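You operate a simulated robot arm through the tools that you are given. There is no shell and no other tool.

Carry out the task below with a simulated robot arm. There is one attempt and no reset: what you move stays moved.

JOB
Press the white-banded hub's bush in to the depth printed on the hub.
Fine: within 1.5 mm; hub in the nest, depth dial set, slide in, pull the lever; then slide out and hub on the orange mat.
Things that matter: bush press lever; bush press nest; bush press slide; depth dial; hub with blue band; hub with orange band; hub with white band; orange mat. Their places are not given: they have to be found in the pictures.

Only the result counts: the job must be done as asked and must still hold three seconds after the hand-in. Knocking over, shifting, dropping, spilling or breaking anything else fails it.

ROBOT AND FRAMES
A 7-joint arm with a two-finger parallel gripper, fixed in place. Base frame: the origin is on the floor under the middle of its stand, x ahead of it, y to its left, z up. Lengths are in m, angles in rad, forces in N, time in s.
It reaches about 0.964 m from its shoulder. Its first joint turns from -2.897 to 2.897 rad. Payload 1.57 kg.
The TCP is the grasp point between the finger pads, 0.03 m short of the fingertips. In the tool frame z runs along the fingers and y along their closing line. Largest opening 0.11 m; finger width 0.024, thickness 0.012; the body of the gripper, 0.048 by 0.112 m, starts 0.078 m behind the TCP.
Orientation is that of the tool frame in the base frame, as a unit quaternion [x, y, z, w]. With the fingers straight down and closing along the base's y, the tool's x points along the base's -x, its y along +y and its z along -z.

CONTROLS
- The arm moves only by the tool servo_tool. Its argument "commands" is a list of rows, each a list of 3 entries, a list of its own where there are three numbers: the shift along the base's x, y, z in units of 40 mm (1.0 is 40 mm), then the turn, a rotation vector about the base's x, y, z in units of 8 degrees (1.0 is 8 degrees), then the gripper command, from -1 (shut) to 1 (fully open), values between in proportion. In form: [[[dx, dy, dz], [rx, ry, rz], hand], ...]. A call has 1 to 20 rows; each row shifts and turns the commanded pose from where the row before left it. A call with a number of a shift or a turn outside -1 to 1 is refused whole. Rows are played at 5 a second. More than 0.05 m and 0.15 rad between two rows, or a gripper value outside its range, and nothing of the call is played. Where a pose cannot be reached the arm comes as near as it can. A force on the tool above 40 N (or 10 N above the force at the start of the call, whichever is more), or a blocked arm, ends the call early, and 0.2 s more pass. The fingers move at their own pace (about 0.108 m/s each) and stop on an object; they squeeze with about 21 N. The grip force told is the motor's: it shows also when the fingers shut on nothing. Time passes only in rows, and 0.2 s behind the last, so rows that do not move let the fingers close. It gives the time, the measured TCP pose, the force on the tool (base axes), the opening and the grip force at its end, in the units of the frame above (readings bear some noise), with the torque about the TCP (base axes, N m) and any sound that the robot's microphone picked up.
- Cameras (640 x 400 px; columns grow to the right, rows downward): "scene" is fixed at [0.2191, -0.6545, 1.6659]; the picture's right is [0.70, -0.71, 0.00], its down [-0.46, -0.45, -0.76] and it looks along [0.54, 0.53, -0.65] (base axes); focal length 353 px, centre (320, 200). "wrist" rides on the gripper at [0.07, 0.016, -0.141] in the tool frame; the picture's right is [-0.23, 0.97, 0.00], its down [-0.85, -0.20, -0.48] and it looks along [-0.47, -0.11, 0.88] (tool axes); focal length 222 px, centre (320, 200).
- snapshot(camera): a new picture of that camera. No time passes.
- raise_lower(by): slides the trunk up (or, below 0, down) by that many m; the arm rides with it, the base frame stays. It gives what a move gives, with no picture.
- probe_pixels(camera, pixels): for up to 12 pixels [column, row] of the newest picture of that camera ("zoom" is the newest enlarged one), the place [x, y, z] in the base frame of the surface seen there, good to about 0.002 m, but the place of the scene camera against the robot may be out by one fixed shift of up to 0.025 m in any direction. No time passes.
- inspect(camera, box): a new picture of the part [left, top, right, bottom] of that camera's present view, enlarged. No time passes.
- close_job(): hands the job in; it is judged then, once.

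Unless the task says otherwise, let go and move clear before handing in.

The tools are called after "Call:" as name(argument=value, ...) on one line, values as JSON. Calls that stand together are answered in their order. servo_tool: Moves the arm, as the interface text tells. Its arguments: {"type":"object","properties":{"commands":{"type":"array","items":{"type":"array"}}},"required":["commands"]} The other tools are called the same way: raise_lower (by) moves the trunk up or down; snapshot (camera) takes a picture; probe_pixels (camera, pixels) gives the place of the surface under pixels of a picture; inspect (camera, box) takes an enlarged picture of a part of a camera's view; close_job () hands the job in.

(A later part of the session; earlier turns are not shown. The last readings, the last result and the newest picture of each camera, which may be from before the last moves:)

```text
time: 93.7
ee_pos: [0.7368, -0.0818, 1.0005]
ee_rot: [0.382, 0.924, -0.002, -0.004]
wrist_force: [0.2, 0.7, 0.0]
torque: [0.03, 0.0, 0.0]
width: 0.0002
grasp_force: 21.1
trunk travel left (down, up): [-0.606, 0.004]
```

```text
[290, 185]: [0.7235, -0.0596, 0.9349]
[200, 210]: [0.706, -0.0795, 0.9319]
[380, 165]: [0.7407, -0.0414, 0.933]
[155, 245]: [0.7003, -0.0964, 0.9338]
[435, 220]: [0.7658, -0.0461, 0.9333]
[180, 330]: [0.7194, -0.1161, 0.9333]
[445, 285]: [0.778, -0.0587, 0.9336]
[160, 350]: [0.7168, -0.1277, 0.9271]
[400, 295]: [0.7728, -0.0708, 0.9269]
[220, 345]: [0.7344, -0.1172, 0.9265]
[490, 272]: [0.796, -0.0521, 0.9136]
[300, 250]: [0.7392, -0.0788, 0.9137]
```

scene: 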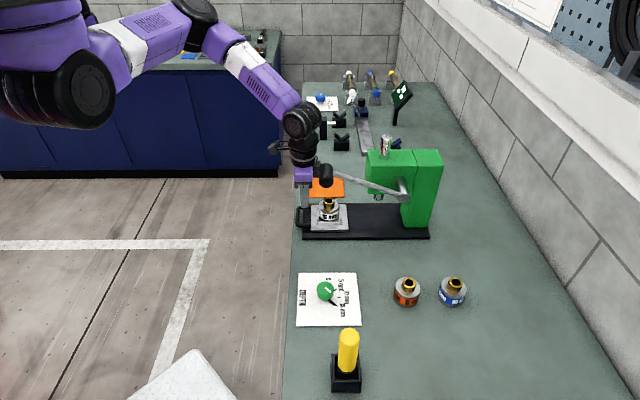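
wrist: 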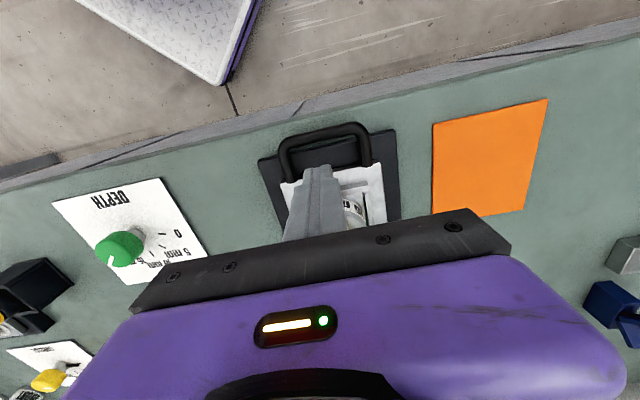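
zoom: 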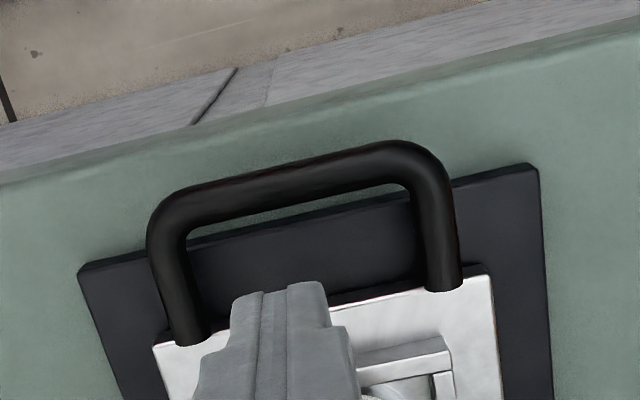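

Gap centre is U≈0.578, V≈0.468 and I'm at U=0.579, V=0.463. I'll descend to put the fingertips in the loop (tips at z≈0.9185, above the base's 0.914).

Call:
servo_tool(commands=[[[0.04, 0.04, -0.5], [0, 0, 0], -1], [[0.03, 0.03, -0.4], [0, 0, 0], -1], [[0, 0, -0.3], [0, 0, 0], -1], [[0, 0, 0], [0, 0, 0], -1], [[0, 0, 0], [0, 0, 0], -1]])

Call:
snapshot(camera="wrist")

Call:
inspect(camera="wrist", box=[240, 90, 420, 220])

```text
time: 94.9
ee_pos: [0.7403, -0.0769, 0.9538]
ee_rot: [0.382, 0.924, -0.002, -0.003]
wrist_force: [-0.2, 0.4, 0.3]
torque: [-0.02, 0.0, -0.02]
width: 0.0
grasp_force: 21.2
trunk travel left (down, up): [-0.606, 0.004]
```

```text
taken
```

wrist: 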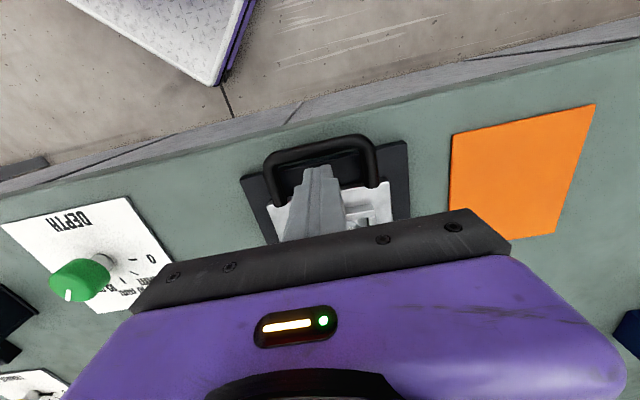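

```text
3.08 times, centred on (330, 155) of wrist
```

zoom: 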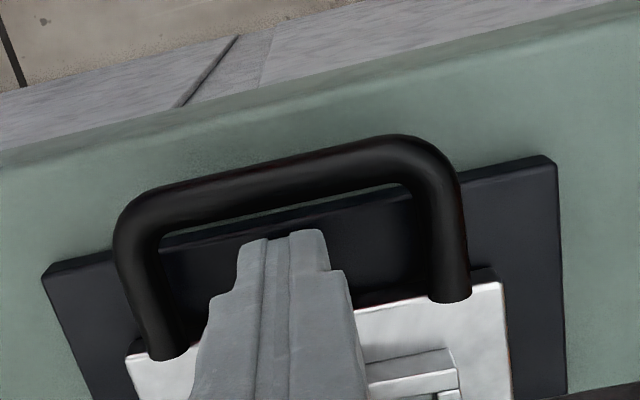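

Fingertips are in the loop. Before pushing I'll probe the press head's front face, to know how far the wrist can go at the end of the stroke.

Call:
snapshot(camera="scene")

Call:
probe_pixels(camera="scene", pixels=[[369, 165], [372, 180], [380, 175], [368, 155], [390, 152], [410, 155], [385, 185], [369, 190], [395, 195], [379, 197], [326, 165], [326, 180]])

Call:
inspect(camera="scene", box=[290, 130, 450, 245])

```text
taken
```

scene: 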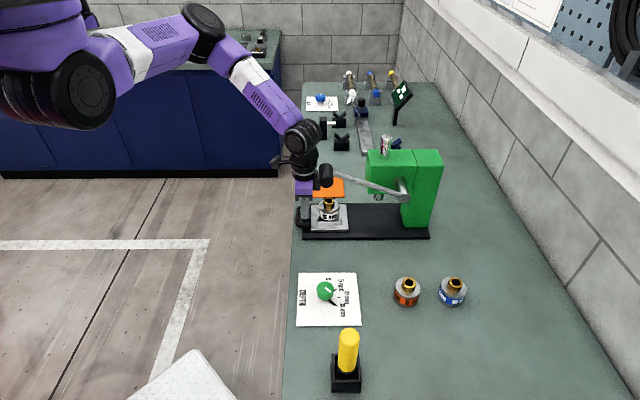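

```text
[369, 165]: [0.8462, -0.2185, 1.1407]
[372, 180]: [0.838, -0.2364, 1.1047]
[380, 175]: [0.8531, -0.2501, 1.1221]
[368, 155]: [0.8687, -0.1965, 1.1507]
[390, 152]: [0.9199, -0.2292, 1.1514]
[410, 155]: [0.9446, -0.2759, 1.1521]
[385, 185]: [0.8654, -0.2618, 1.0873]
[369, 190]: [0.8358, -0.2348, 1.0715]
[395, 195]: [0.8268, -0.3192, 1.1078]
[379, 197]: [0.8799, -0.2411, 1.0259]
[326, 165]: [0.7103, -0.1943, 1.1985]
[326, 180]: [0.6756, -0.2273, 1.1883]
```

```text
3.48 times, centred on (370, 188) of scene
```

zoom: 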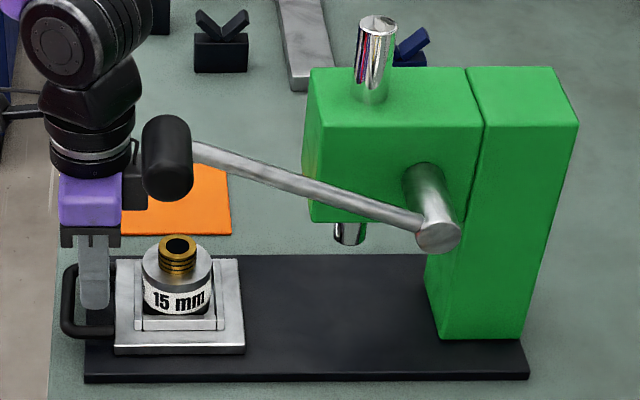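

Head front is at U≈0.747 and its underside z≈1.045, so with a 10° tilt at the end the wrist keeps over 2 cm clear. I'll lower 5 mm and start pushing along +u.

Call:
servo_tool(commands=[[[0, 0, -0.13], [0, 0, 0], -1], [[0.1, -0.1, 0], [0, 0, 0], -1], [[0.15, -0.15, 0], [0, 0, 0], -1], [[0.15, -0.15, 0], [0, 0, 0], -1], [[0, 0, 0], [0, 0, 0], -1]])

Call:
snapshot(camera="scene")

Call:
inspect(camera="scene", box=[290, 130, 450, 245])

```text
time: 96.1
ee_pos: [0.7567, -0.0938, 0.9479]
ee_rot: [0.382, 0.924, -0.002, -0.002]
wrist_force: [-0.1, 0.5, -1.3]
torque: [0.04, 0.05, -0.04]
width: 0.0001
grasp_force: 21.0
trunk travel left (down, up): [-0.606, 0.004]
```

```text
taken
```

scene: 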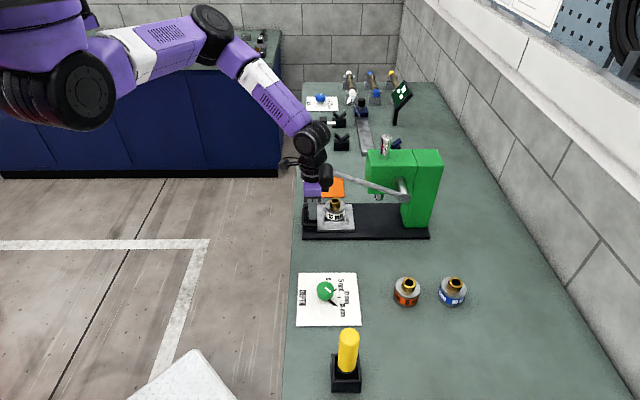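

```text
3.48 times, centred on (370, 188) of scene
```

zoom: 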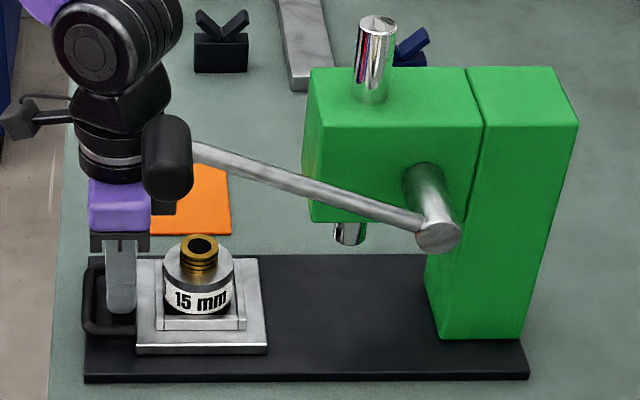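

The slide moves easily with the hub seated (15 mm band visible). Continuing to push, adding a gradual 10° tilt toward the aisle.

Call:
servo_tool(commands=[[[0.14, -0.14, 0], [-0.147, -0.147, 0], -1], [[0.14, -0.14, 0], [-0.147, -0.147, 0], -1], [[0.14, -0.14, 0], [-0.147, -0.147, 0], -1], [[0.14, -0.14, 0], [-0.147, -0.147, 0], -1], [[0.14, -0.14, 0.01], [-0.147, -0.147, 0], -1], [[0.14, -0.14, 0.01], [-0.147, -0.147, 0], -1], [[0.14, -0.14, 0], [0, 0, 0], -1], [[0.14, -0.14, 0], [0, 0, 0], -1], [[0, 0, 0], [0, 0, 0], -1]])

Call:
snapshot(camera="scene")

Call:
inspect(camera="scene", box=[290, 130, 450, 245])

```text
time: 98.1
ee_pos: [0.8019, -0.1391, 0.949]
ee_rot: [0.381, 0.921, -0.035, 0.078]
wrist_force: [0.1, -0.1, 0.8]
torque: [0.0, 0.0, -0.02]
width: 0.0001
grasp_force: 20.7
trunk travel left (down, up): [-0.606, 0.004]
```

```text
taken
```

scene: 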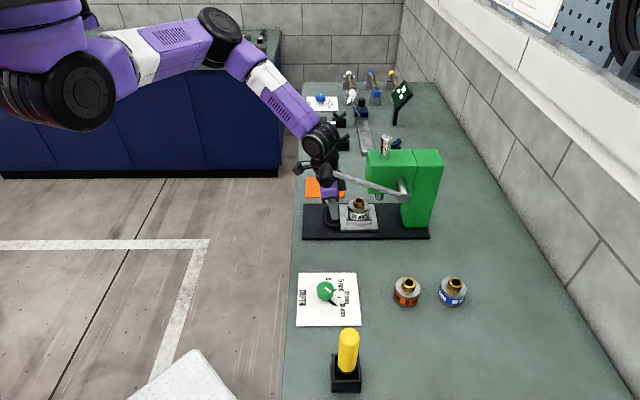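

```text
3.48 times, centred on (370, 188) of scene
```

zoom: 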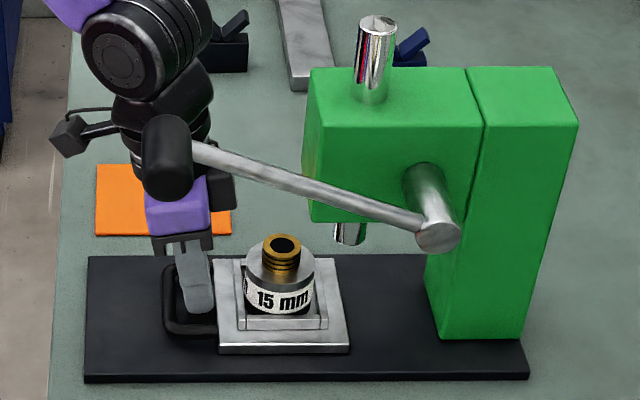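

Plate edge is at U≈0.682; about 42 mm remain to the ram. Continuing.

Call:
servo_tool(commands=[[[0.14, -0.14, 0], [0, 0, 0], -1], [[0.14, -0.14, 0], [0, 0, 0], -1], [[0.14, -0.14, 0], [0, 0, 0], -1], [[0.14, -0.14, 0], [0, 0, 0], -1], [[0, 0, 0], [0, 0, 0], -1]])

Call:
servo_tool(commands=[[[0.07, -0.07, 0], [0, 0, 0], -1], [[0.07, -0.07, 0], [0, 0, 0], -1], [[0, 0, 0], [0, 0, 0], -1]])

Call:
snapshot(camera="scene")

Call:
inspect(camera="scene", box=[290, 130, 450, 245])

```text
time: 99.3
ee_pos: [0.8231, -0.1597, 0.9495]
ee_rot: [0.381, 0.921, -0.035, 0.078]
wrist_force: [0.3, 2.0, 1.0]
torque: [0.03, 0.0, -0.01]
width: 0.0
grasp_force: 21.2
trunk travel left (down, up): [-0.606, 0.004]
```

```text
time: 100.1
ee_pos: [0.8297, -0.1678, 0.9485]
ee_rot: [0.38, 0.921, -0.035, 0.078]
wrist_force: [-0.8, 1.4, -1.2]
torque: [0.06, 0.05, 0.0]
width: 0.0
grasp_force: 20.9
trunk travel left (down, up): [-0.606, 0.004]
```

```text
taken
```

scene: 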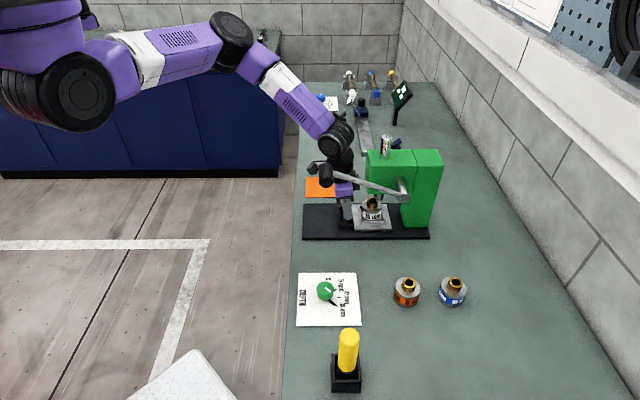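

```text
3.48 times, centred on (370, 188) of scene
```

zoom: 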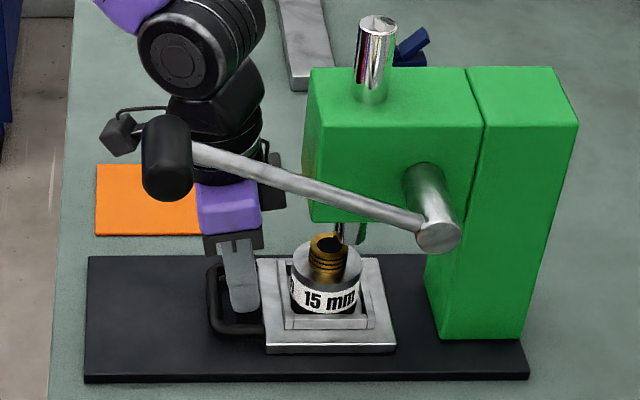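

No stop felt yet, and in the picture the ram (345,232) is still slightly right of the bush. I'll keep pushing in small steps until it hits its stop.

Call:
servo_tool(commands=[[[0.06, -0.06, 0], [0, 0, 0], -1], [[0.06, -0.06, 0], [0, 0, 0], -1], [[0, 0, 0], [0, 0, 0], -1]])

Call:
servo_tool(commands=[[[0.06, -0.06, 0], [0, 0, 0], -1], [[0, 0, 0], [0, 0, 0], -1]])

Call:
inspect(camera="scene", box=[290, 130, 450, 245])

```text
time: 100.9
ee_pos: [0.8352, -0.1712, 0.9489]
ee_rot: [0.381, 0.921, -0.035, 0.079]
wrist_force: [0.3, -0.7, 0.6]
torque: [0.0, -0.03, 0.0]
width: 0.0
grasp_force: 20.6
trunk travel left (down, up): [-0.606, 0.004]
```

```text
time: 101.5
ee_pos: [0.8368, -0.173, 0.9492]
ee_rot: [0.38, 0.921, -0.035, 0.078]
wrist_force: [-1.3, 1.6, 0.4]
torque: [0.05, 0.02, 0.02]
width: 0.0001
grasp_force: 21.0
trunk travel left (down, up): [-0.606, 0.004]
```

```text
3.48 times, centred on (370, 188) of scene
```

zoom: 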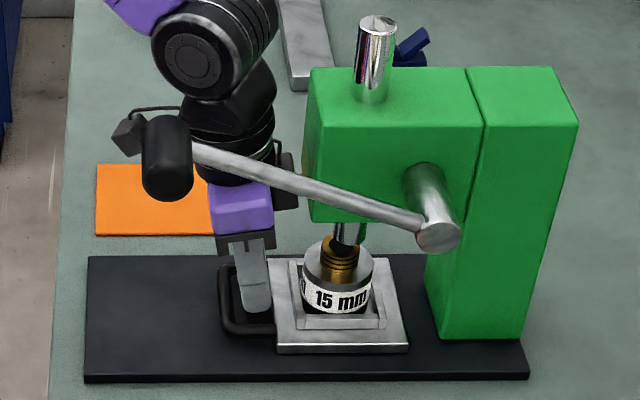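

The bush now looks right under the ram. I'll probe the bush, ram and plate positions to compare, before pushing any more.

Call:
probe_pixels(camera="zoom", pixels=[[348, 236], [338, 232], [360, 232], [326, 244], [355, 248], [340, 252], [377, 22], [360, 30], [395, 30], [278, 350], [408, 350], [292, 175]])

Call:
inspect(camera="scene", box=[355, 180, 405, 225])

```text
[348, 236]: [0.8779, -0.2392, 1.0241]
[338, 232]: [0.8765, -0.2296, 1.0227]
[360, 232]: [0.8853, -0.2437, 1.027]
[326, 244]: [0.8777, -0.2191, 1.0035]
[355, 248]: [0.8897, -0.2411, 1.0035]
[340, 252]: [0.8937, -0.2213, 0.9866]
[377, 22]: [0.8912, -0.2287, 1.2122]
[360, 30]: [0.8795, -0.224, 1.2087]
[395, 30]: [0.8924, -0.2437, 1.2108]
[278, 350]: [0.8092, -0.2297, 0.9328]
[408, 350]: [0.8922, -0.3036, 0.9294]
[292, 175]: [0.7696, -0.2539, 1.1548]
```

```text
8.89 times, centred on (380, 202) of scene
```

zoom: 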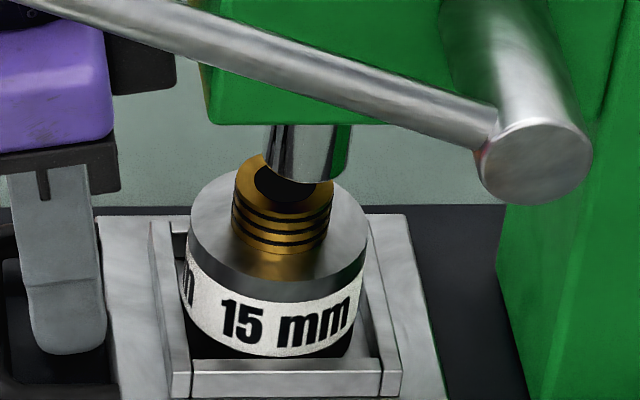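

By image geometry the bush is within about 2 mm of the ram's axis. I'll push a little more in 1.5 mm steps to reach the stop.

Call:
servo_tool(commands=[[[0.027, -0.027, 0], [0, 0, 0], -1], [[0, 0, 0], [0, 0, 0], -1]])

Call:
servo_tool(commands=[[[0.027, -0.027, 0], [0, 0, 0], -1], [[0, 0, 0], [0, 0, 0], -1]])

Call:
inspect(camera="scene", box=[355, 180, 405, 225])

```text
time: 102.1
ee_pos: [0.8377, -0.1752, 0.9491]
ee_rot: [0.38, 0.921, -0.035, 0.078]
wrist_force: [-0.4, 2.2, 0.0]
torque: [0.06, 0.0, 0.02]
width: 0.0
grasp_force: 21.1
trunk travel left (down, up): [-0.606, 0.004]
```

```text
time: 102.7
ee_pos: [0.8396, -0.1771, 0.9482]
ee_rot: [0.381, 0.921, -0.035, 0.078]
wrist_force: [-1.2, 1.9, -1.1]
torque: [0.06, 0.02, 0.03]
width: 0.0
grasp_force: 20.8
trunk travel left (down, up): [-0.606, 0.004]
```

```text
8.89 times, centred on (380, 202) of scene
```

zoom: 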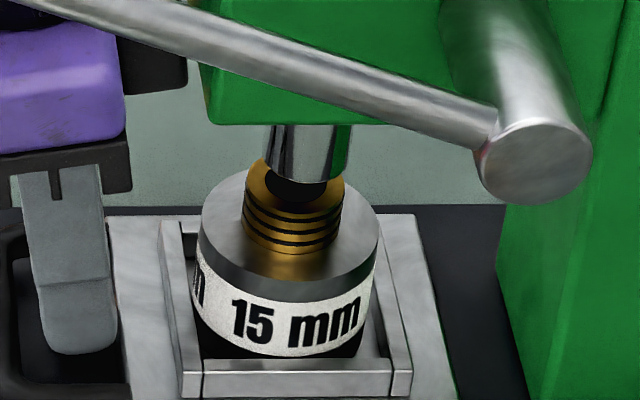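

Still no stop. I'll continue in 1.5 mm steps.

Call:
servo_tool(commands=[[[0.027, -0.027, 0], [0, 0, 0], -1], [[0, 0, 0], [0, 0, 0], -1]])

Call:
servo_tool(commands=[[[0.027, -0.027, 0], [0, 0, 0], -1], [[0, 0, 0], [0, 0, 0], -1]])

Call:
inspect(camera="scene", box=[355, 180, 405, 225])

```text
time: 103.3
ee_pos: [0.8389, -0.1772, 0.9489]
ee_rot: [0.38, 0.921, -0.036, 0.077]
wrist_force: [-5.7, 5.0, 4.2]
torque: [0.05, 0.16, -0.03]
width: 0.0
grasp_force: 20.9
trunk travel left (down, up): [-0.606, 0.004]
```

```text
time: 103.9
ee_pos: [0.8398, -0.1765, 0.9486]
ee_rot: [0.381, 0.921, -0.035, 0.076]
wrist_force: [-13.7, 13.1, 4.8]
torque: [0.24, 0.34, -0.04]
width: 0.0
grasp_force: 21.1
trunk travel left (down, up): [-0.606, 0.004]
```

```text
8.89 times, centred on (380, 202) of scene
```

zoom: 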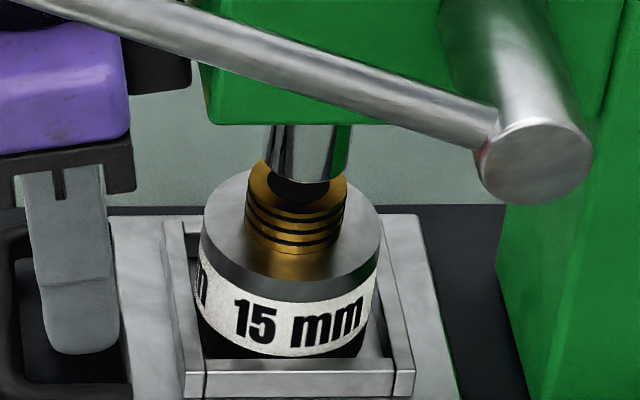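

The stop is reached (19 N reaction at the fingertip), so the slide is in. I'll back off 4 mm, lift out of the loop, and retreat toward the aisle and up.

Call:
servo_tool(commands=[[[-0.07, 0.07, 0], [0, 0, 0], -1], [[0, 0, 0.4], [0, 0, 0], -1], [[0, 0, 0.6], [0, 0, 0], -1], [[-0.3, 0.3, 0.4], [0, 0, 0], -1], [[-0.4, 0.4, 0.4], [0, 0, 0], -1], [[-0.3, 0.3, 0.6], [0.442, 0.442, 0], -1], [[0, 0, 0.8], [0.442, 0.442, 0], -1], [[0, 0, 0.8], [0, 0, 0], -1], [[0, 0, 0], [0, 0, 0], -1]])

Call:
snapshot(camera="wrist")

Call:
snapshot(camera="scene")

Call:
inspect(camera="scene", box=[290, 130, 450, 245])

```text
time: 105.9
ee_pos: [0.7992, -0.135, 1.1103]
ee_rot: [0.382, 0.924, -0.001, -0.003]
wrist_force: [1.0, -0.4, -0.5]
torque: [-0.01, 0.03, 0.02]
width: 0.0
grasp_force: 21.0
trunk travel left (down, up): [-0.606, 0.004]
```

```text
taken
```

wrist: 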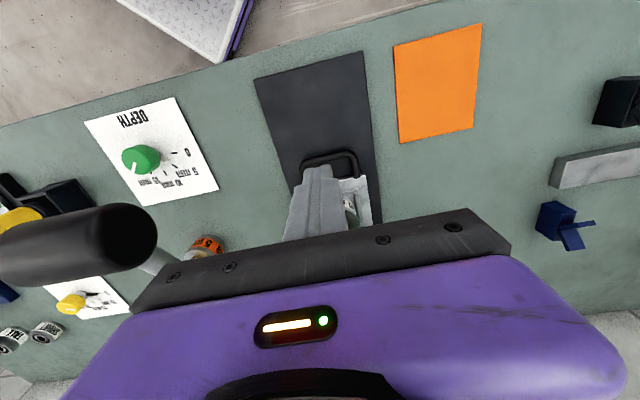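

```text
taken
```

scene: 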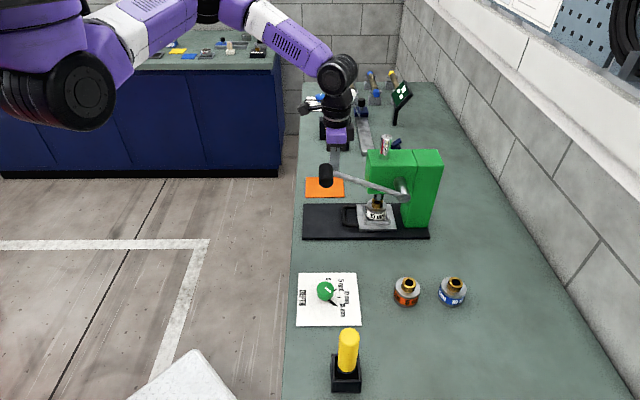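

```text
3.48 times, centred on (370, 188) of scene
```

zoom: 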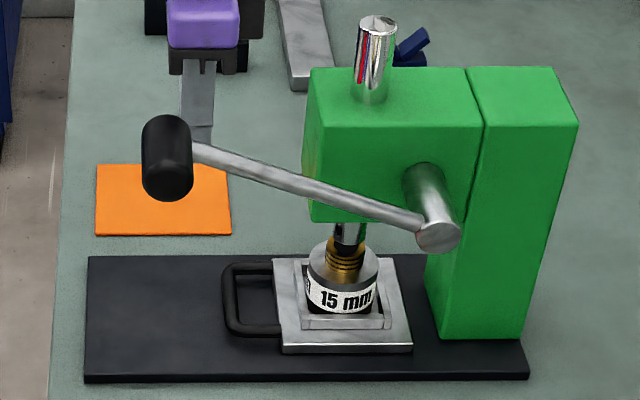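

The slide is fully in with the hub under the ram, and the lever is untouched. I'll rise above the lever handle's height and move over it.

Call:
servo_tool(commands=[[[0, 0, 0.8], [0, 0, 0], -1], [[0, 0, 0.8], [0, 0, 0], -1], [[0, 0, 0.8], [0, 0, 0], -1], [[0, 0, 0.8], [0, 0, 0], -1], [[0, 0, 0.8], [0, 0, 0], -1], [[-0.56, -0.34, 0], [0, 0, 0], -1], [[-0.56, -0.34, 0], [0, 0, 0], -1], [[-0.56, -0.34, 0], [0, 0, 0], -1], [[-0.56, -0.34, 0], [0, 0, 0], -1], [[-0.56, -0.34, 0], [0, 0, 0], -1], [[0, 0, 0], [0, 0, 0], -1], [[0, 0, 0], [0, 0, 0], -1]])

Call:
snapshot(camera="wrist")

Call:
snapshot(camera="scene")

```text
time: 108.5
ee_pos: [0.6859, -0.2045, 1.2694]
ee_rot: [0.382, 0.924, -0.001, -0.002]
wrist_force: [-0.1, 0.8, -0.2]
torque: [-0.04, 0.0, -0.04]
width: 0.0002
grasp_force: 20.9
trunk travel left (down, up): [-0.606, 0.004]
```

```text
taken
```

wrist: 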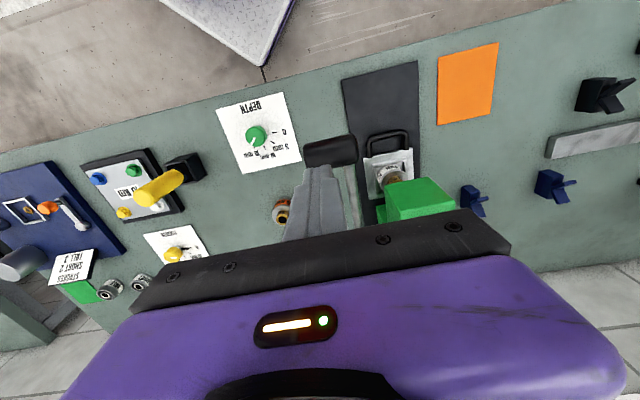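

```text
taken
```

scene: 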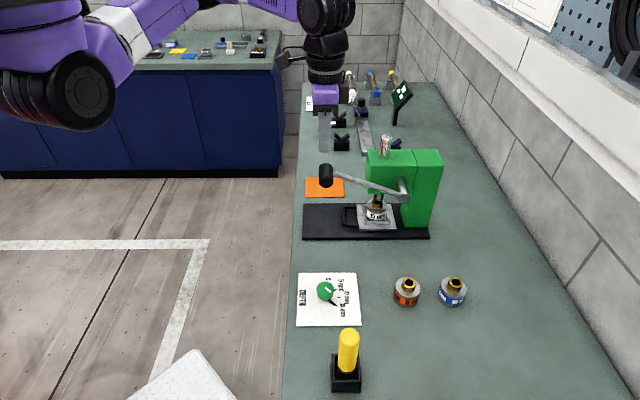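

The handle is at (330,152) in the wrist view, just beyond the fingertips. I'll zoom and probe its ends and top line.

Call:
inspect(camera="wrist", box=[280, 110, 400, 210])

```text
4.00 times, centred on (340, 160) of wrist
```

zoom: 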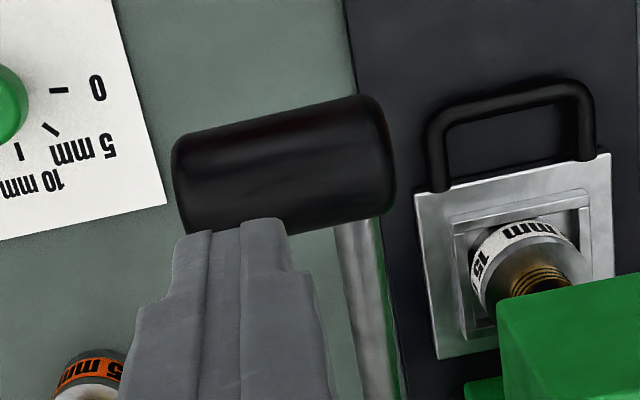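

Call:
probe_pixels(camera="zoom", pixels=[[180, 180], [280, 150], [375, 130], [190, 145], [360, 105], [270, 125], [270, 190], [370, 200], [200, 215], [280, 170], [388, 180], [350, 260]])

```text
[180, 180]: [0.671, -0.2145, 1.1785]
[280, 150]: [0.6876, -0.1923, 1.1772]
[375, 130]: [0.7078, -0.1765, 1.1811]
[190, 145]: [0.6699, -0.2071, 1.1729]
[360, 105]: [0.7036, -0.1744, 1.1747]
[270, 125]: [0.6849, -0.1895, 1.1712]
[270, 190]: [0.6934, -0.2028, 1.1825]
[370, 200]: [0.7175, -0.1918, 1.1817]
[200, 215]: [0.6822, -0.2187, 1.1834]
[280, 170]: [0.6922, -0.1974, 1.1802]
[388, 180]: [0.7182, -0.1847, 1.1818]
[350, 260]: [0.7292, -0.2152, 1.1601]
```

Handle axis is at U≈0.634, z≈1.1665, V 0.323–0.377. I'll place the closed fingertips just above its top at V≈0.345 and begin pressing it down along its arc in small steps.

Call:
servo_tool(commands=[[[0.15, 0, -0.5], [0, 0, 0], -1], [[0, 0, -0.5], [0, 0, 0], -1], [[0, 0, -0.25], [0, 0, 0], -1], [[0, 0, 0], [0, 0, 0], -1]])

Call:
servo_tool(commands=[[[-0.04, 0.04, -0.15], [0, 0, 0], -1], [[-0.04, 0.04, -0.15], [0, 0, 0], -1], [[-0.04, 0.04, -0.15], [0, 0, 0], -1], [[0, 0, 0], [0, 0, 0], -1]])

Call:
inspect(camera="scene", box=[290, 110, 450, 245])

```text
time: 109.5
ee_pos: [0.6913, -0.2023, 1.2181]
ee_rot: [0.381, 0.924, -0.002, -0.002]
wrist_force: [0.8, 0.6, 0.4]
torque: [-0.01, 0.02, 0.01]
width: 0.0001
grasp_force: 20.5
trunk travel left (down, up): [-0.606, 0.004]
```

```text
time: 110.5
ee_pos: [0.6865, -0.1993, 1.1997]
ee_rot: [0.381, 0.924, -0.002, -0.003]
wrist_force: [-1.0, 0.7, 0.3]
torque: [0.06, 0.0, -0.01]
width: 0.0
grasp_force: 21.6
trunk travel left (down, up): [-0.606, 0.004]
```

```text
2.96 times, centred on (370, 178) of scene
```

zoom: 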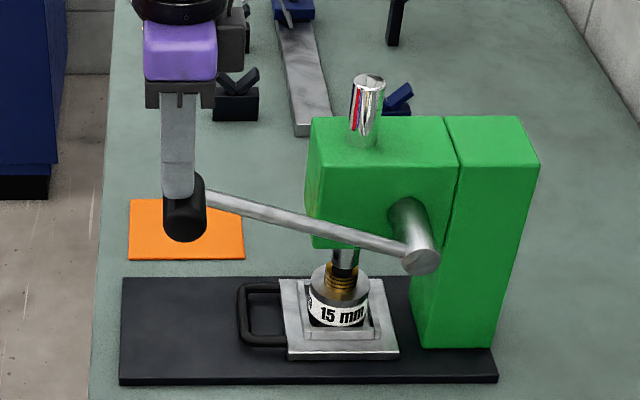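

The lever turns easily under the fingertips. I'll follow the arc down further, checking force.

Call:
servo_tool(commands=[[[-0.042, 0.042, -0.39], [0, 0, 0], -1], [[-0.048, 0.048, -0.35], [0, 0, 0], -1], [[-0.048, 0.048, -0.35], [0, 0, 0], -1], [[-0.013, 0.013, -0.306], [0, 0, 0], -1], [[-0.013, 0.013, -0.306], [0, 0, 0], -1], [[0, 0, 0], [0, 0, 0], -1]])

Call:
inspect(camera="scene", box=[290, 110, 450, 245])

```text
time: 111.9
ee_pos: [0.6806, -0.1921, 1.133]
ee_rot: [0.381, 0.924, -0.002, -0.003]
wrist_force: [-0.3, 0.7, 1.6]
torque: [0.05, 0.0, -0.03]
width: 0.0
grasp_force: 20.5
trunk travel left (down, up): [-0.606, 0.004]
```

```text
2.96 times, centred on (370, 178) of scene
```

zoom: 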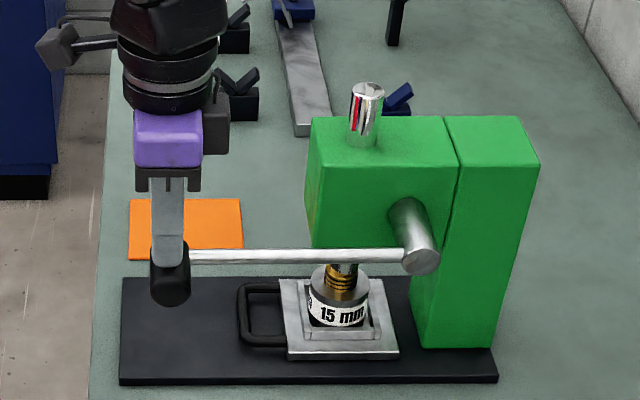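

The lever is now horizontal and the ram has come down. I'll continue along the arc in smaller calls, watching for resistance.

Call:
servo_tool(commands=[[[0.018, -0.018, -0.356], [0, 0, 0], -1], [[0.018, -0.018, -0.356], [0, 0, 0], -1], [[0, 0, 0], [0, 0, 0], -1]])

Call:
inspect(camera="scene", box=[290, 110, 450, 245])

```text
time: 112.7
ee_pos: [0.6834, -0.1943, 1.1043]
ee_rot: [0.382, 0.924, -0.002, -0.002]
wrist_force: [0.7, 0.8, 1.4]
torque: [0.07, 0.01, 0.02]
width: 0.0001
grasp_force: 20.7
trunk travel left (down, up): [-0.606, 0.004]
```

```text
2.96 times, centred on (370, 178) of scene
```

zoom: 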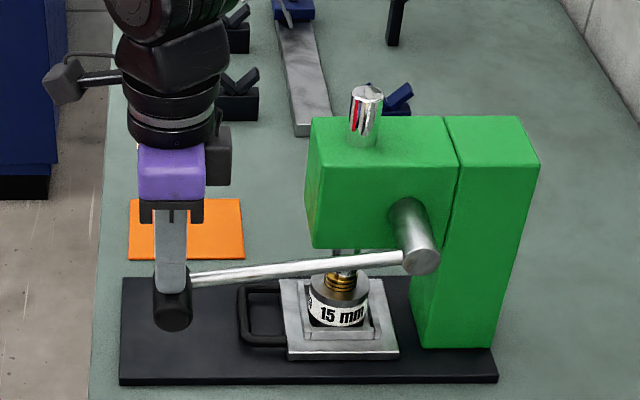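

Call:
servo_tool(commands=[[[0.052, -0.052, -0.344], [0, 0, 0], -1], [[0.052, -0.052, -0.344], [0, 0, 0], -1], [[0, 0, 0], [0, 0, 0], -1]])

Call:
inspect(camera="scene", box=[290, 110, 450, 245])

```text
time: 113.5
ee_pos: [0.686, -0.1983, 1.0765]
ee_rot: [0.381, 0.925, -0.001, -0.003]
wrist_force: [-1.5, -0.5, 2.1]
torque: [-0.02, 0.04, 0.03]
width: 0.0
grasp_force: 20.8
trunk travel left (down, up): [-0.606, 0.004]
```

```text
2.96 times, centred on (370, 178) of scene
```

zoom: 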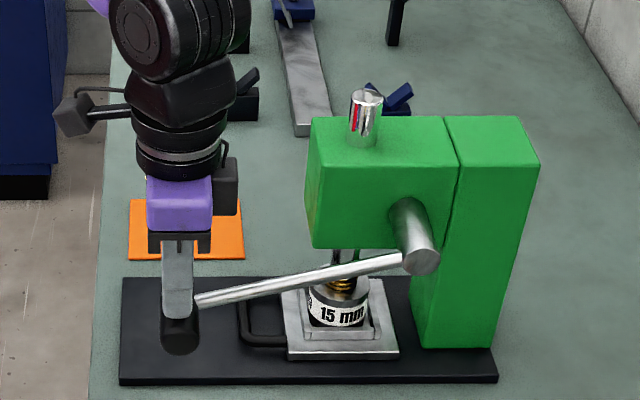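

Still smooth (about 2 N). Continuing down.

Call:
servo_tool(commands=[[[0.086, -0.086, -0.331], [0, 0, 0], -1], [[0.086, -0.086, -0.331], [0, 0, 0], -1], [[0, 0, 0], [0, 0, 0], -1]])

Call:
inspect(camera="scene", box=[290, 110, 450, 245])

```text
time: 114.3
ee_pos: [0.6928, -0.2046, 1.0506]
ee_rot: [0.382, 0.924, -0.002, -0.002]
wrist_force: [-1.1, -0.4, 1.3]
torque: [0.05, 0.02, 0.01]
width: 0.0
grasp_force: 21.2
trunk travel left (down, up): [-0.606, 0.004]
```

```text
2.96 times, centred on (370, 178) of scene
```

zoom: 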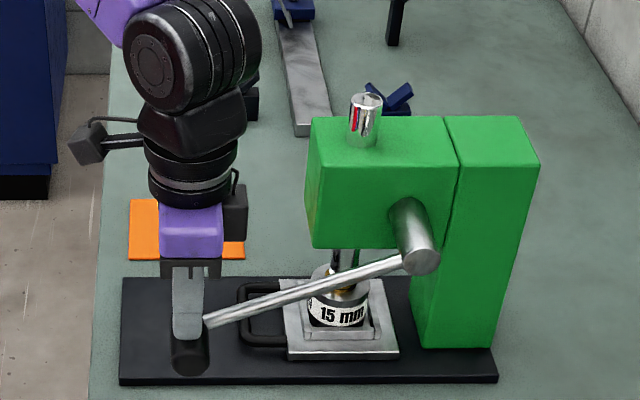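

Call:
servo_tool(commands=[[[0.117, -0.117, -0.312], [0, 0, 0], -1], [[0.117, -0.117, -0.312], [0, 0, 0], -1], [[0, 0, 0], [0, 0, 0], -1]])

Call:
inspect(camera="scene", box=[290, 110, 450, 245])

```text
time: 115.1
ee_pos: [0.7028, -0.2135, 1.0257]
ee_rot: [0.382, 0.924, -0.002, -0.003]
wrist_force: [-1.6, -0.3, 1.7]
torque: [-0.01, 0.02, -0.02]
width: 0.0
grasp_force: 20.3
trunk travel left (down, up): [-0.606, 0.004]
```

```text
2.96 times, centred on (370, 178) of scene
```

zoom: 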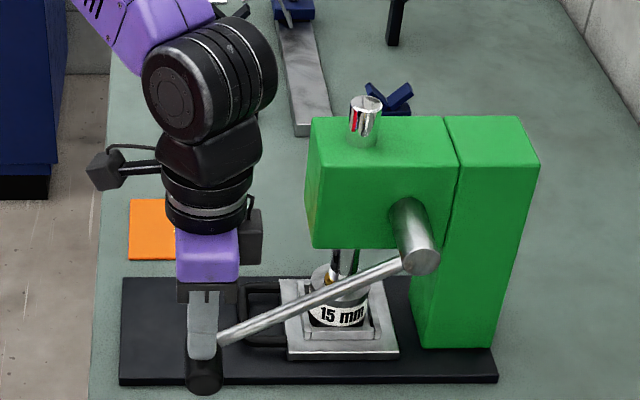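

The ram is now on the bush. Continuing to the end of the lever's travel.

Call:
servo_tool(commands=[[[0.148, -0.148, -0.286], [0, 0, 0], -1], [[0.148, -0.148, -0.286], [0, 0, 0], -1], [[0, 0, 0], [0, 0, 0], -1]])

Call:
inspect(camera="scene", box=[290, 110, 450, 245])

```text
time: 115.5
ee_pos: [0.7058, -0.2153, 1.022]
ee_rot: [0.382, 0.924, 0.0, -0.005]
wrist_force: [-7.5, 5.4, 20.2]
torque: [0.18, 0.16, 0.06]
width: 0.0002
grasp_force: 21.2
trunk travel left (down, up): [-0.606, 0.004]
stopped in row 1: the force on the tool passed its limit at 56 N (the readings are from after the stop); the commanded pose is now the measured one
```

```text
2.96 times, centred on (370, 178) of scene
```

zoom: 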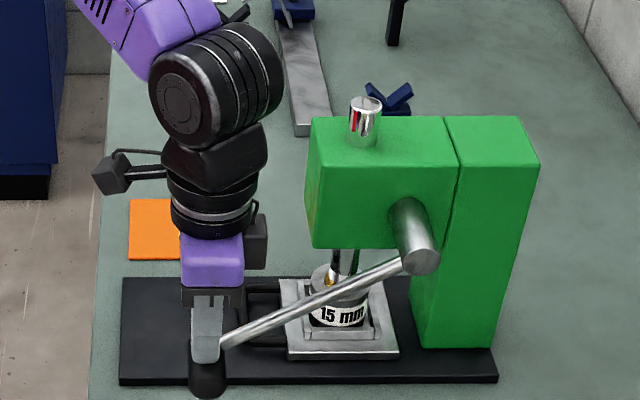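

The lever met firm resistance (56 N peak) at about −33°. I'll look closely at the bush and ram to see whether it's the end of travel or pressing resistance.

Call:
inspect(camera="scene", box=[355, 180, 405, 225])

Call:
snapshot(camera="wrist")

```text
8.89 times, centred on (380, 202) of scene
```

zoom: 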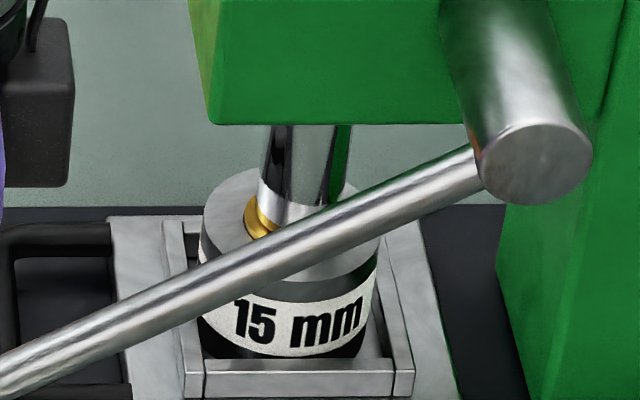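

```text
taken
```

wrist: 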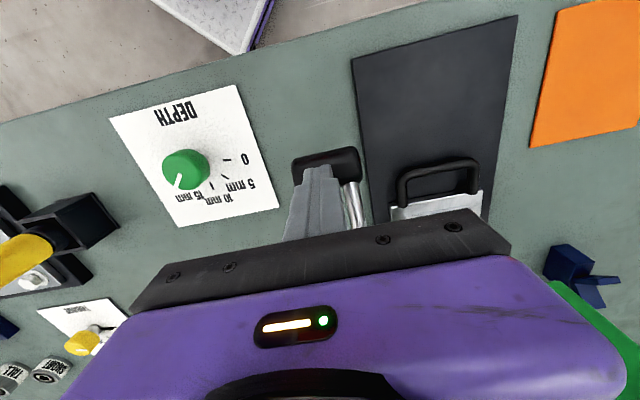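

I'll probe the ram's lower end, the visible bush rim and the hub's top face to see how deep the bush is now.

Call:
inspect(camera="scene", box=[372, 194, 396, 212])

```text
16.00 times, centred on (384, 203) of scene
```

zoom: 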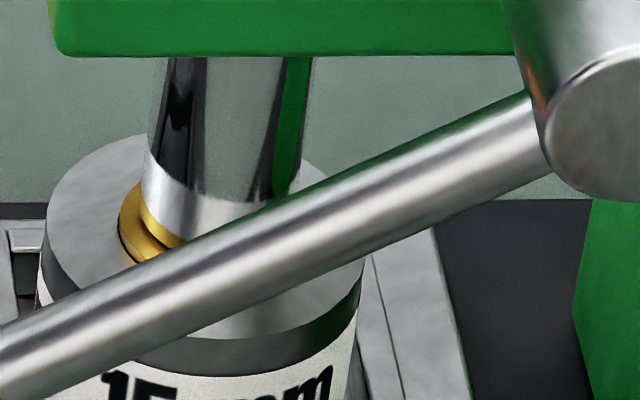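

Call:
probe_pixels(camera="zoom", pixels=[[133, 200], [128, 225], [140, 245], [90, 220], [300, 170], [175, 195], [160, 170], [200, 130], [230, 180], [60, 240], [150, 215], [165, 228]])

```text
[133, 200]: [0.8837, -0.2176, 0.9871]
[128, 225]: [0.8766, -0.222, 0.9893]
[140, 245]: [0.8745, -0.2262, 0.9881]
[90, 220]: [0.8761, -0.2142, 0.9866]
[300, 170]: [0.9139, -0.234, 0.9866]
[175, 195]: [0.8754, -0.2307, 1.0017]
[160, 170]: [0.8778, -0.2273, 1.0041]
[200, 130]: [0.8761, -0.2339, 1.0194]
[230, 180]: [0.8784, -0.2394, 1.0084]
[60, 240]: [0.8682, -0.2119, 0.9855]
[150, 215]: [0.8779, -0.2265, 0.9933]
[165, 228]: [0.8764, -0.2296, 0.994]
```

The bush still stands several mm proud, so this may be pressing resistance rather than the end stop. I'll press on in small 3 mm tangent steps and watch the force build.

Call:
servo_tool(commands=[[[0.029, -0.029, -0.063], [0, 0, 0], -1], [[0, 0, 0], [0, 0, 0], -1]])

Call:
servo_tool(commands=[[[0.029, -0.029, -0.063], [0, 0, 0], -1], [[0, 0, 0], [0, 0, 0], -1]])

```text
time: 115.8
ee_pos: [0.7049, -0.2151, 1.0204]
ee_rot: [0.382, 0.924, 0.001, -0.006]
wrist_force: [-8.6, 7.3, 24.3]
torque: [0.24, 0.21, -0.01]
width: 0.0
grasp_force: 20.8
trunk travel left (down, up): [-0.606, 0.004]
stopped in row 1: the force on the tool passed its limit at 46 N (the readings are from after the stop); the commanded pose is now the measured one
```

```text
time: 116.2
ee_pos: [0.7046, -0.2149, 1.0207]
ee_rot: [0.382, 0.924, 0.001, -0.008]
wrist_force: [-9.2, 7.5, 22.3]
torque: [0.24, 0.2, 0.0]
width: 0.0002
grasp_force: 20.6
trunk travel left (down, up): [-0.606, 0.004]
stopped in row 1: the force on the tool passed its limit at 45 N (the readings are from after the stop); the commanded pose is now the measured one
```

It's a hard stop after about 57° (1.0 rad) of lever travel. I'll ease off upward and see whether the lever follows.

Call:
servo_tool(commands=[[[-0.05, 0.05, 0.3], [0, 0, 0], -1], [[-0.1, 0.1, 0.5], [0, 0, 0], -1], [[-0.1, 0.1, 0.7], [0, 0, 0], -1], [[0, 0, 0], [0, 0, 0], -1]])

Call:
snapshot(camera="scene")

Call:
inspect(camera="scene", box=[290, 110, 450, 245])

```text
time: 117.2
ee_pos: [0.696, -0.2063, 1.0784]
ee_rot: [0.382, 0.924, 0.001, -0.006]
wrist_force: [1.5, -0.4, 1.5]
torque: [0.03, -0.06, -0.01]
width: 0.0002
grasp_force: 20.7
trunk travel left (down, up): [-0.606, 0.004]
```

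```text
taken
```

scene: 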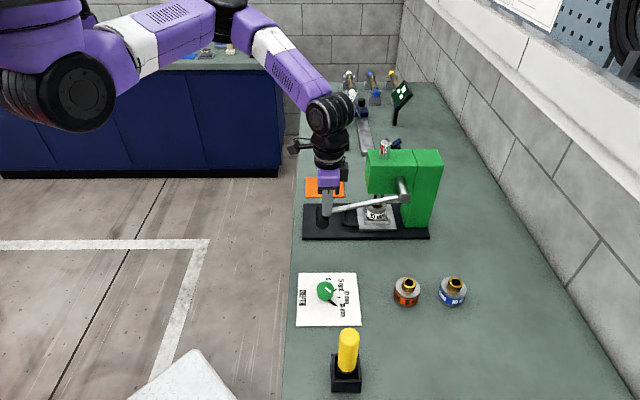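

```text
2.96 times, centred on (370, 178) of scene
```

zoom: 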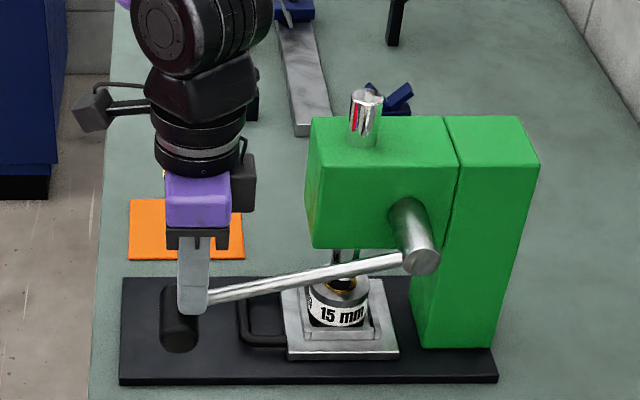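

The lever springs back up under the fingers. I'll follow the arc upward gently so it returns without snapping.

Call:
servo_tool(commands=[[[-0.15, 0.15, 0.2], [0, 0, 0], -1], [[-0.13, 0.13, 0.3], [0, 0, 0], -1], [[-0.02, 0.02, 0.35], [0, 0, 0], -1], [[0, 0, 0.35], [0, 0, 0], -1], [[0, 0, 0.35], [0, 0, 0], -1], [[0, 0, 0.35], [0, 0, 0], -1], [[0.02, -0.02, 0.35], [0, 0, 0], -1], [[0.04, -0.04, 0.35], [0, 0, 0], -1], [[0.04, -0.04, 0.35], [0, 0, 0], -1], [[0.04, -0.04, 0.35], [0, 0, 0], -1], [[0, 0, 0.5], [0, 0, 0], -1], [[0, 0, 0.7], [0, 0, 0], -1], [[0, 0, 0.7], [0, 0, 0], -1], [[0, 0, 0], [0, 0, 0], -1]])

Call:
snapshot(camera="scene")

Call:
inspect(camera="scene", box=[290, 110, 450, 245])

Call:
inspect(camera="scene", box=[355, 180, 405, 225])

```text
time: 120.2
ee_pos: [0.6883, -0.1992, 1.2874]
ee_rot: [0.381, 0.925, 0.001, -0.007]
wrist_force: [0.4, -0.1, -0.2]
torque: [-0.01, -0.01, -0.02]
width: 0.0
grasp_force: 21.1
trunk travel left (down, up): [-0.606, 0.004]
```

```text
taken
```

scene: 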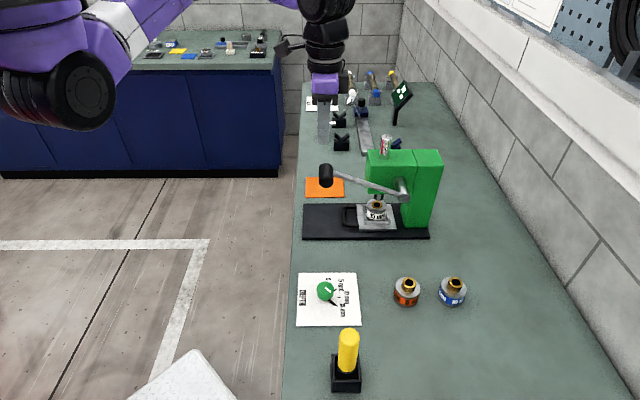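

```text
2.96 times, centred on (370, 178) of scene
```

zoom: 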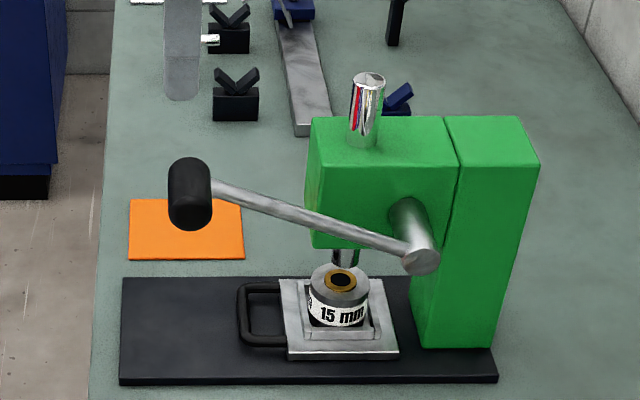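

```text
8.89 times, centred on (380, 202) of scene
```

zoom: 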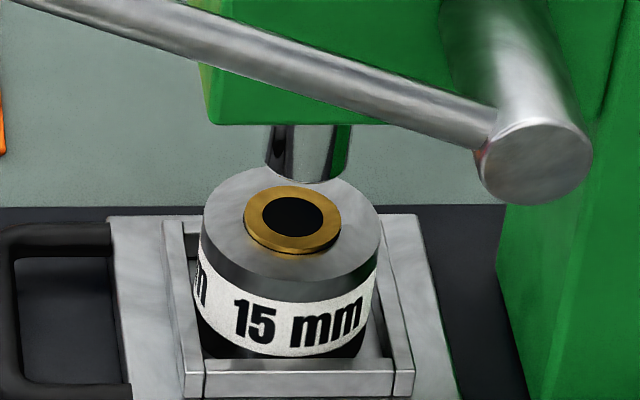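

The lever is back up, and the bush is pressed in with only a few mm proud. I'll probe its height over the hub's face.

Call:
probe_pixels(camera="zoom", pixels=[[252, 215], [332, 215], [292, 243], [292, 190], [275, 240], [315, 240], [225, 225], [355, 225], [292, 270], [240, 190], [345, 190], [250, 265]])

```text
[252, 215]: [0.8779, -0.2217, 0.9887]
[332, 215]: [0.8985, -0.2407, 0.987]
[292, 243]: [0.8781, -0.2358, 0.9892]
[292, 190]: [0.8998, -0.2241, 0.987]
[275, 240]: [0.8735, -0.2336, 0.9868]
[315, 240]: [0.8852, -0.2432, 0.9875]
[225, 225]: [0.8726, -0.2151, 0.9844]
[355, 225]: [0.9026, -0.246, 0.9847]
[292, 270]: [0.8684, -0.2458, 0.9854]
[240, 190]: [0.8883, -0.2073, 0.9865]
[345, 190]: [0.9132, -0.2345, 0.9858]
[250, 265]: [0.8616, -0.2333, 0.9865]
```

Roughly 2–2.5 mm remains proud of an initial ~17.2 mm, so the depth is about 15 mm. Next I'll go back to the slide's loop: over the lever's height, then down in the aisle side of the press head.

Call:
servo_tool(commands=[[[0.554, 0.32, 0], [0, 0, 0], -1], [[0.554, 0.32, 0], [0, 0, 0], -1], [[0.554, 0.32, 0], [0, 0, 0], -1], [[0.554, 0.32, 0], [0, 0, 0], -1], [[0.554, 0.32, 0], [0, 0, 0], -1], [[0, 0, -0.7], [0, 0, 0], -1], [[0, 0, -0.75], [0, 0, 0], -1], [[0, 0, -0.75], [0, 0, 0], -1], [[0, 0, -0.75], [0, 0, 0], -1], [[0, 0, -0.75], [0, 0, 0], -1], [[0, 0, -0.7], [0, 0, 0], -1], [[0, 0, 0], [0, 0, 0], -1]])

Call:
snapshot(camera="wrist")

Call:
inspect(camera="wrist", box=[250, 100, 410, 220])

```text
time: 122.8
ee_pos: [0.8, -0.1367, 1.1125]
ee_rot: [0.382, 0.924, 0.002, -0.007]
wrist_force: [-0.3, -0.5, 0.5]
torque: [-0.01, -0.01, 0.01]
width: 0.0
grasp_force: 20.9
trunk travel left (down, up): [-0.606, 0.004]
```

```text
taken
```

wrist: 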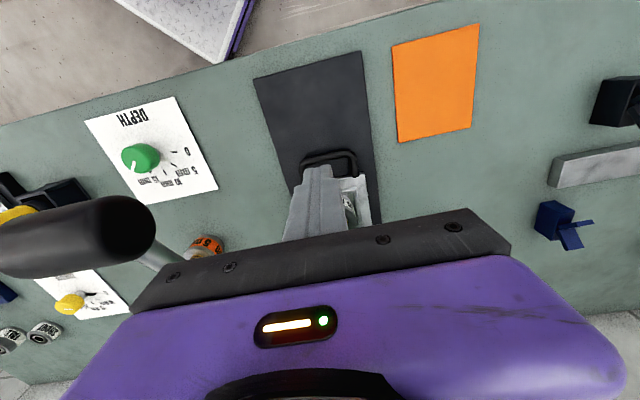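

```text
3.33 times, centred on (330, 160) of wrist
```

zoom: 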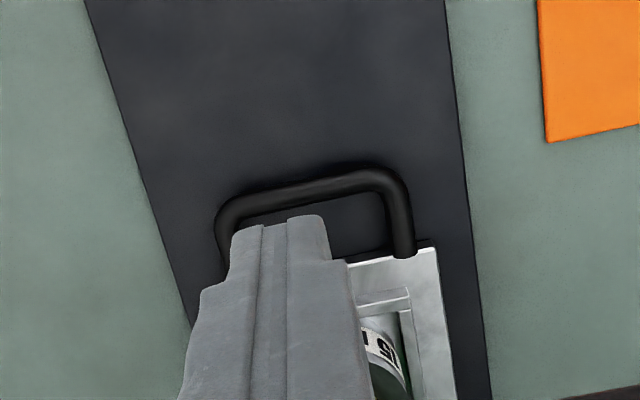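

I'll probe the bar and plate edge at the pushed-in position.

Call:
probe_pixels(camera="zoom", pixels=[[250, 202], [300, 188], [360, 178], [400, 200], [404, 245], [435, 250], [375, 262], [420, 262], [390, 298], [225, 240], [350, 215], [390, 258]])

```text
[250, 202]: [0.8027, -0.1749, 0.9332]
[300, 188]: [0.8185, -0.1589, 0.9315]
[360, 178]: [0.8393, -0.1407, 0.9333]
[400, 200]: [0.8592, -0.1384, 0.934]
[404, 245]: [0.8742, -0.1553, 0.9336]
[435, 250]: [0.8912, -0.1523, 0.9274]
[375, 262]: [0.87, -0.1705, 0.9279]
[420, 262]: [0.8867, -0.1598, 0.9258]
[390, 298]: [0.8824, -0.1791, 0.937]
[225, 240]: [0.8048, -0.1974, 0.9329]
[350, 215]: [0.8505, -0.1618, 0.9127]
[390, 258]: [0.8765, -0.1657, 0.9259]
```

Bar is at U≈0.692 and the plate edge at U≈0.7345, so the loop's centre is U≈0.716. I'll tilt 10°, descend and move over it, stopping just above.

Call:
servo_tool(commands=[[[0, 0, -0.3], [-0.442, -0.442, 0], -1], [[0, 0, -0.6], [-0.442, -0.442, 0], -1], [[0, 0, -0.7], [0, 0, 0], -1], [[0, 0, -0.5], [0, 0, 0], -1], [[0.28, -0.3, -0.3], [0, 0, 0], -1], [[0.28, -0.3, -0.3], [0, 0, 0], -1], [[0.26, -0.3, -0.2], [0, 0, 0], -1], [[0, 0, 0], [0, 0, 0], -1], [[0, 0, 0], [0, 0, 0], -1]])

Call:
snapshot(camera="wrist")

Call:
inspect(camera="scene", box=[290, 130, 450, 245])

```text
time: 124.8
ee_pos: [0.8325, -0.1728, 0.9952]
ee_rot: [0.38, 0.921, -0.033, 0.074]
wrist_force: [-0.4, 0.5, 0.0]
torque: [0.01, -0.01, 0.01]
width: 0.0
grasp_force: 20.8
trunk travel left (down, up): [-0.606, 0.004]
```

```text
taken
```

wrist: 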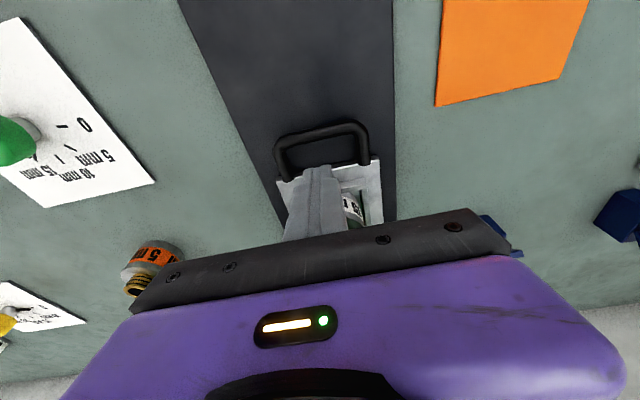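

```text
3.48 times, centred on (370, 188) of scene
```

zoom: 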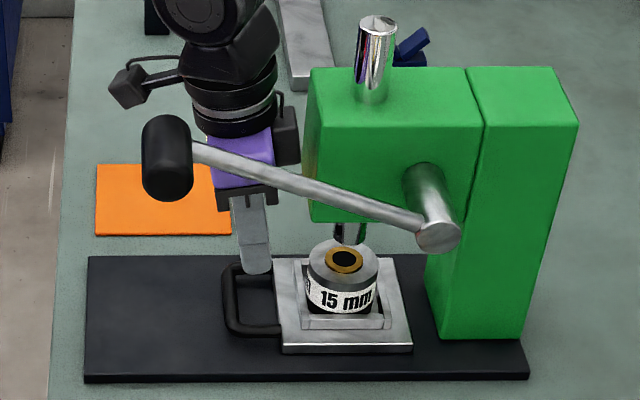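

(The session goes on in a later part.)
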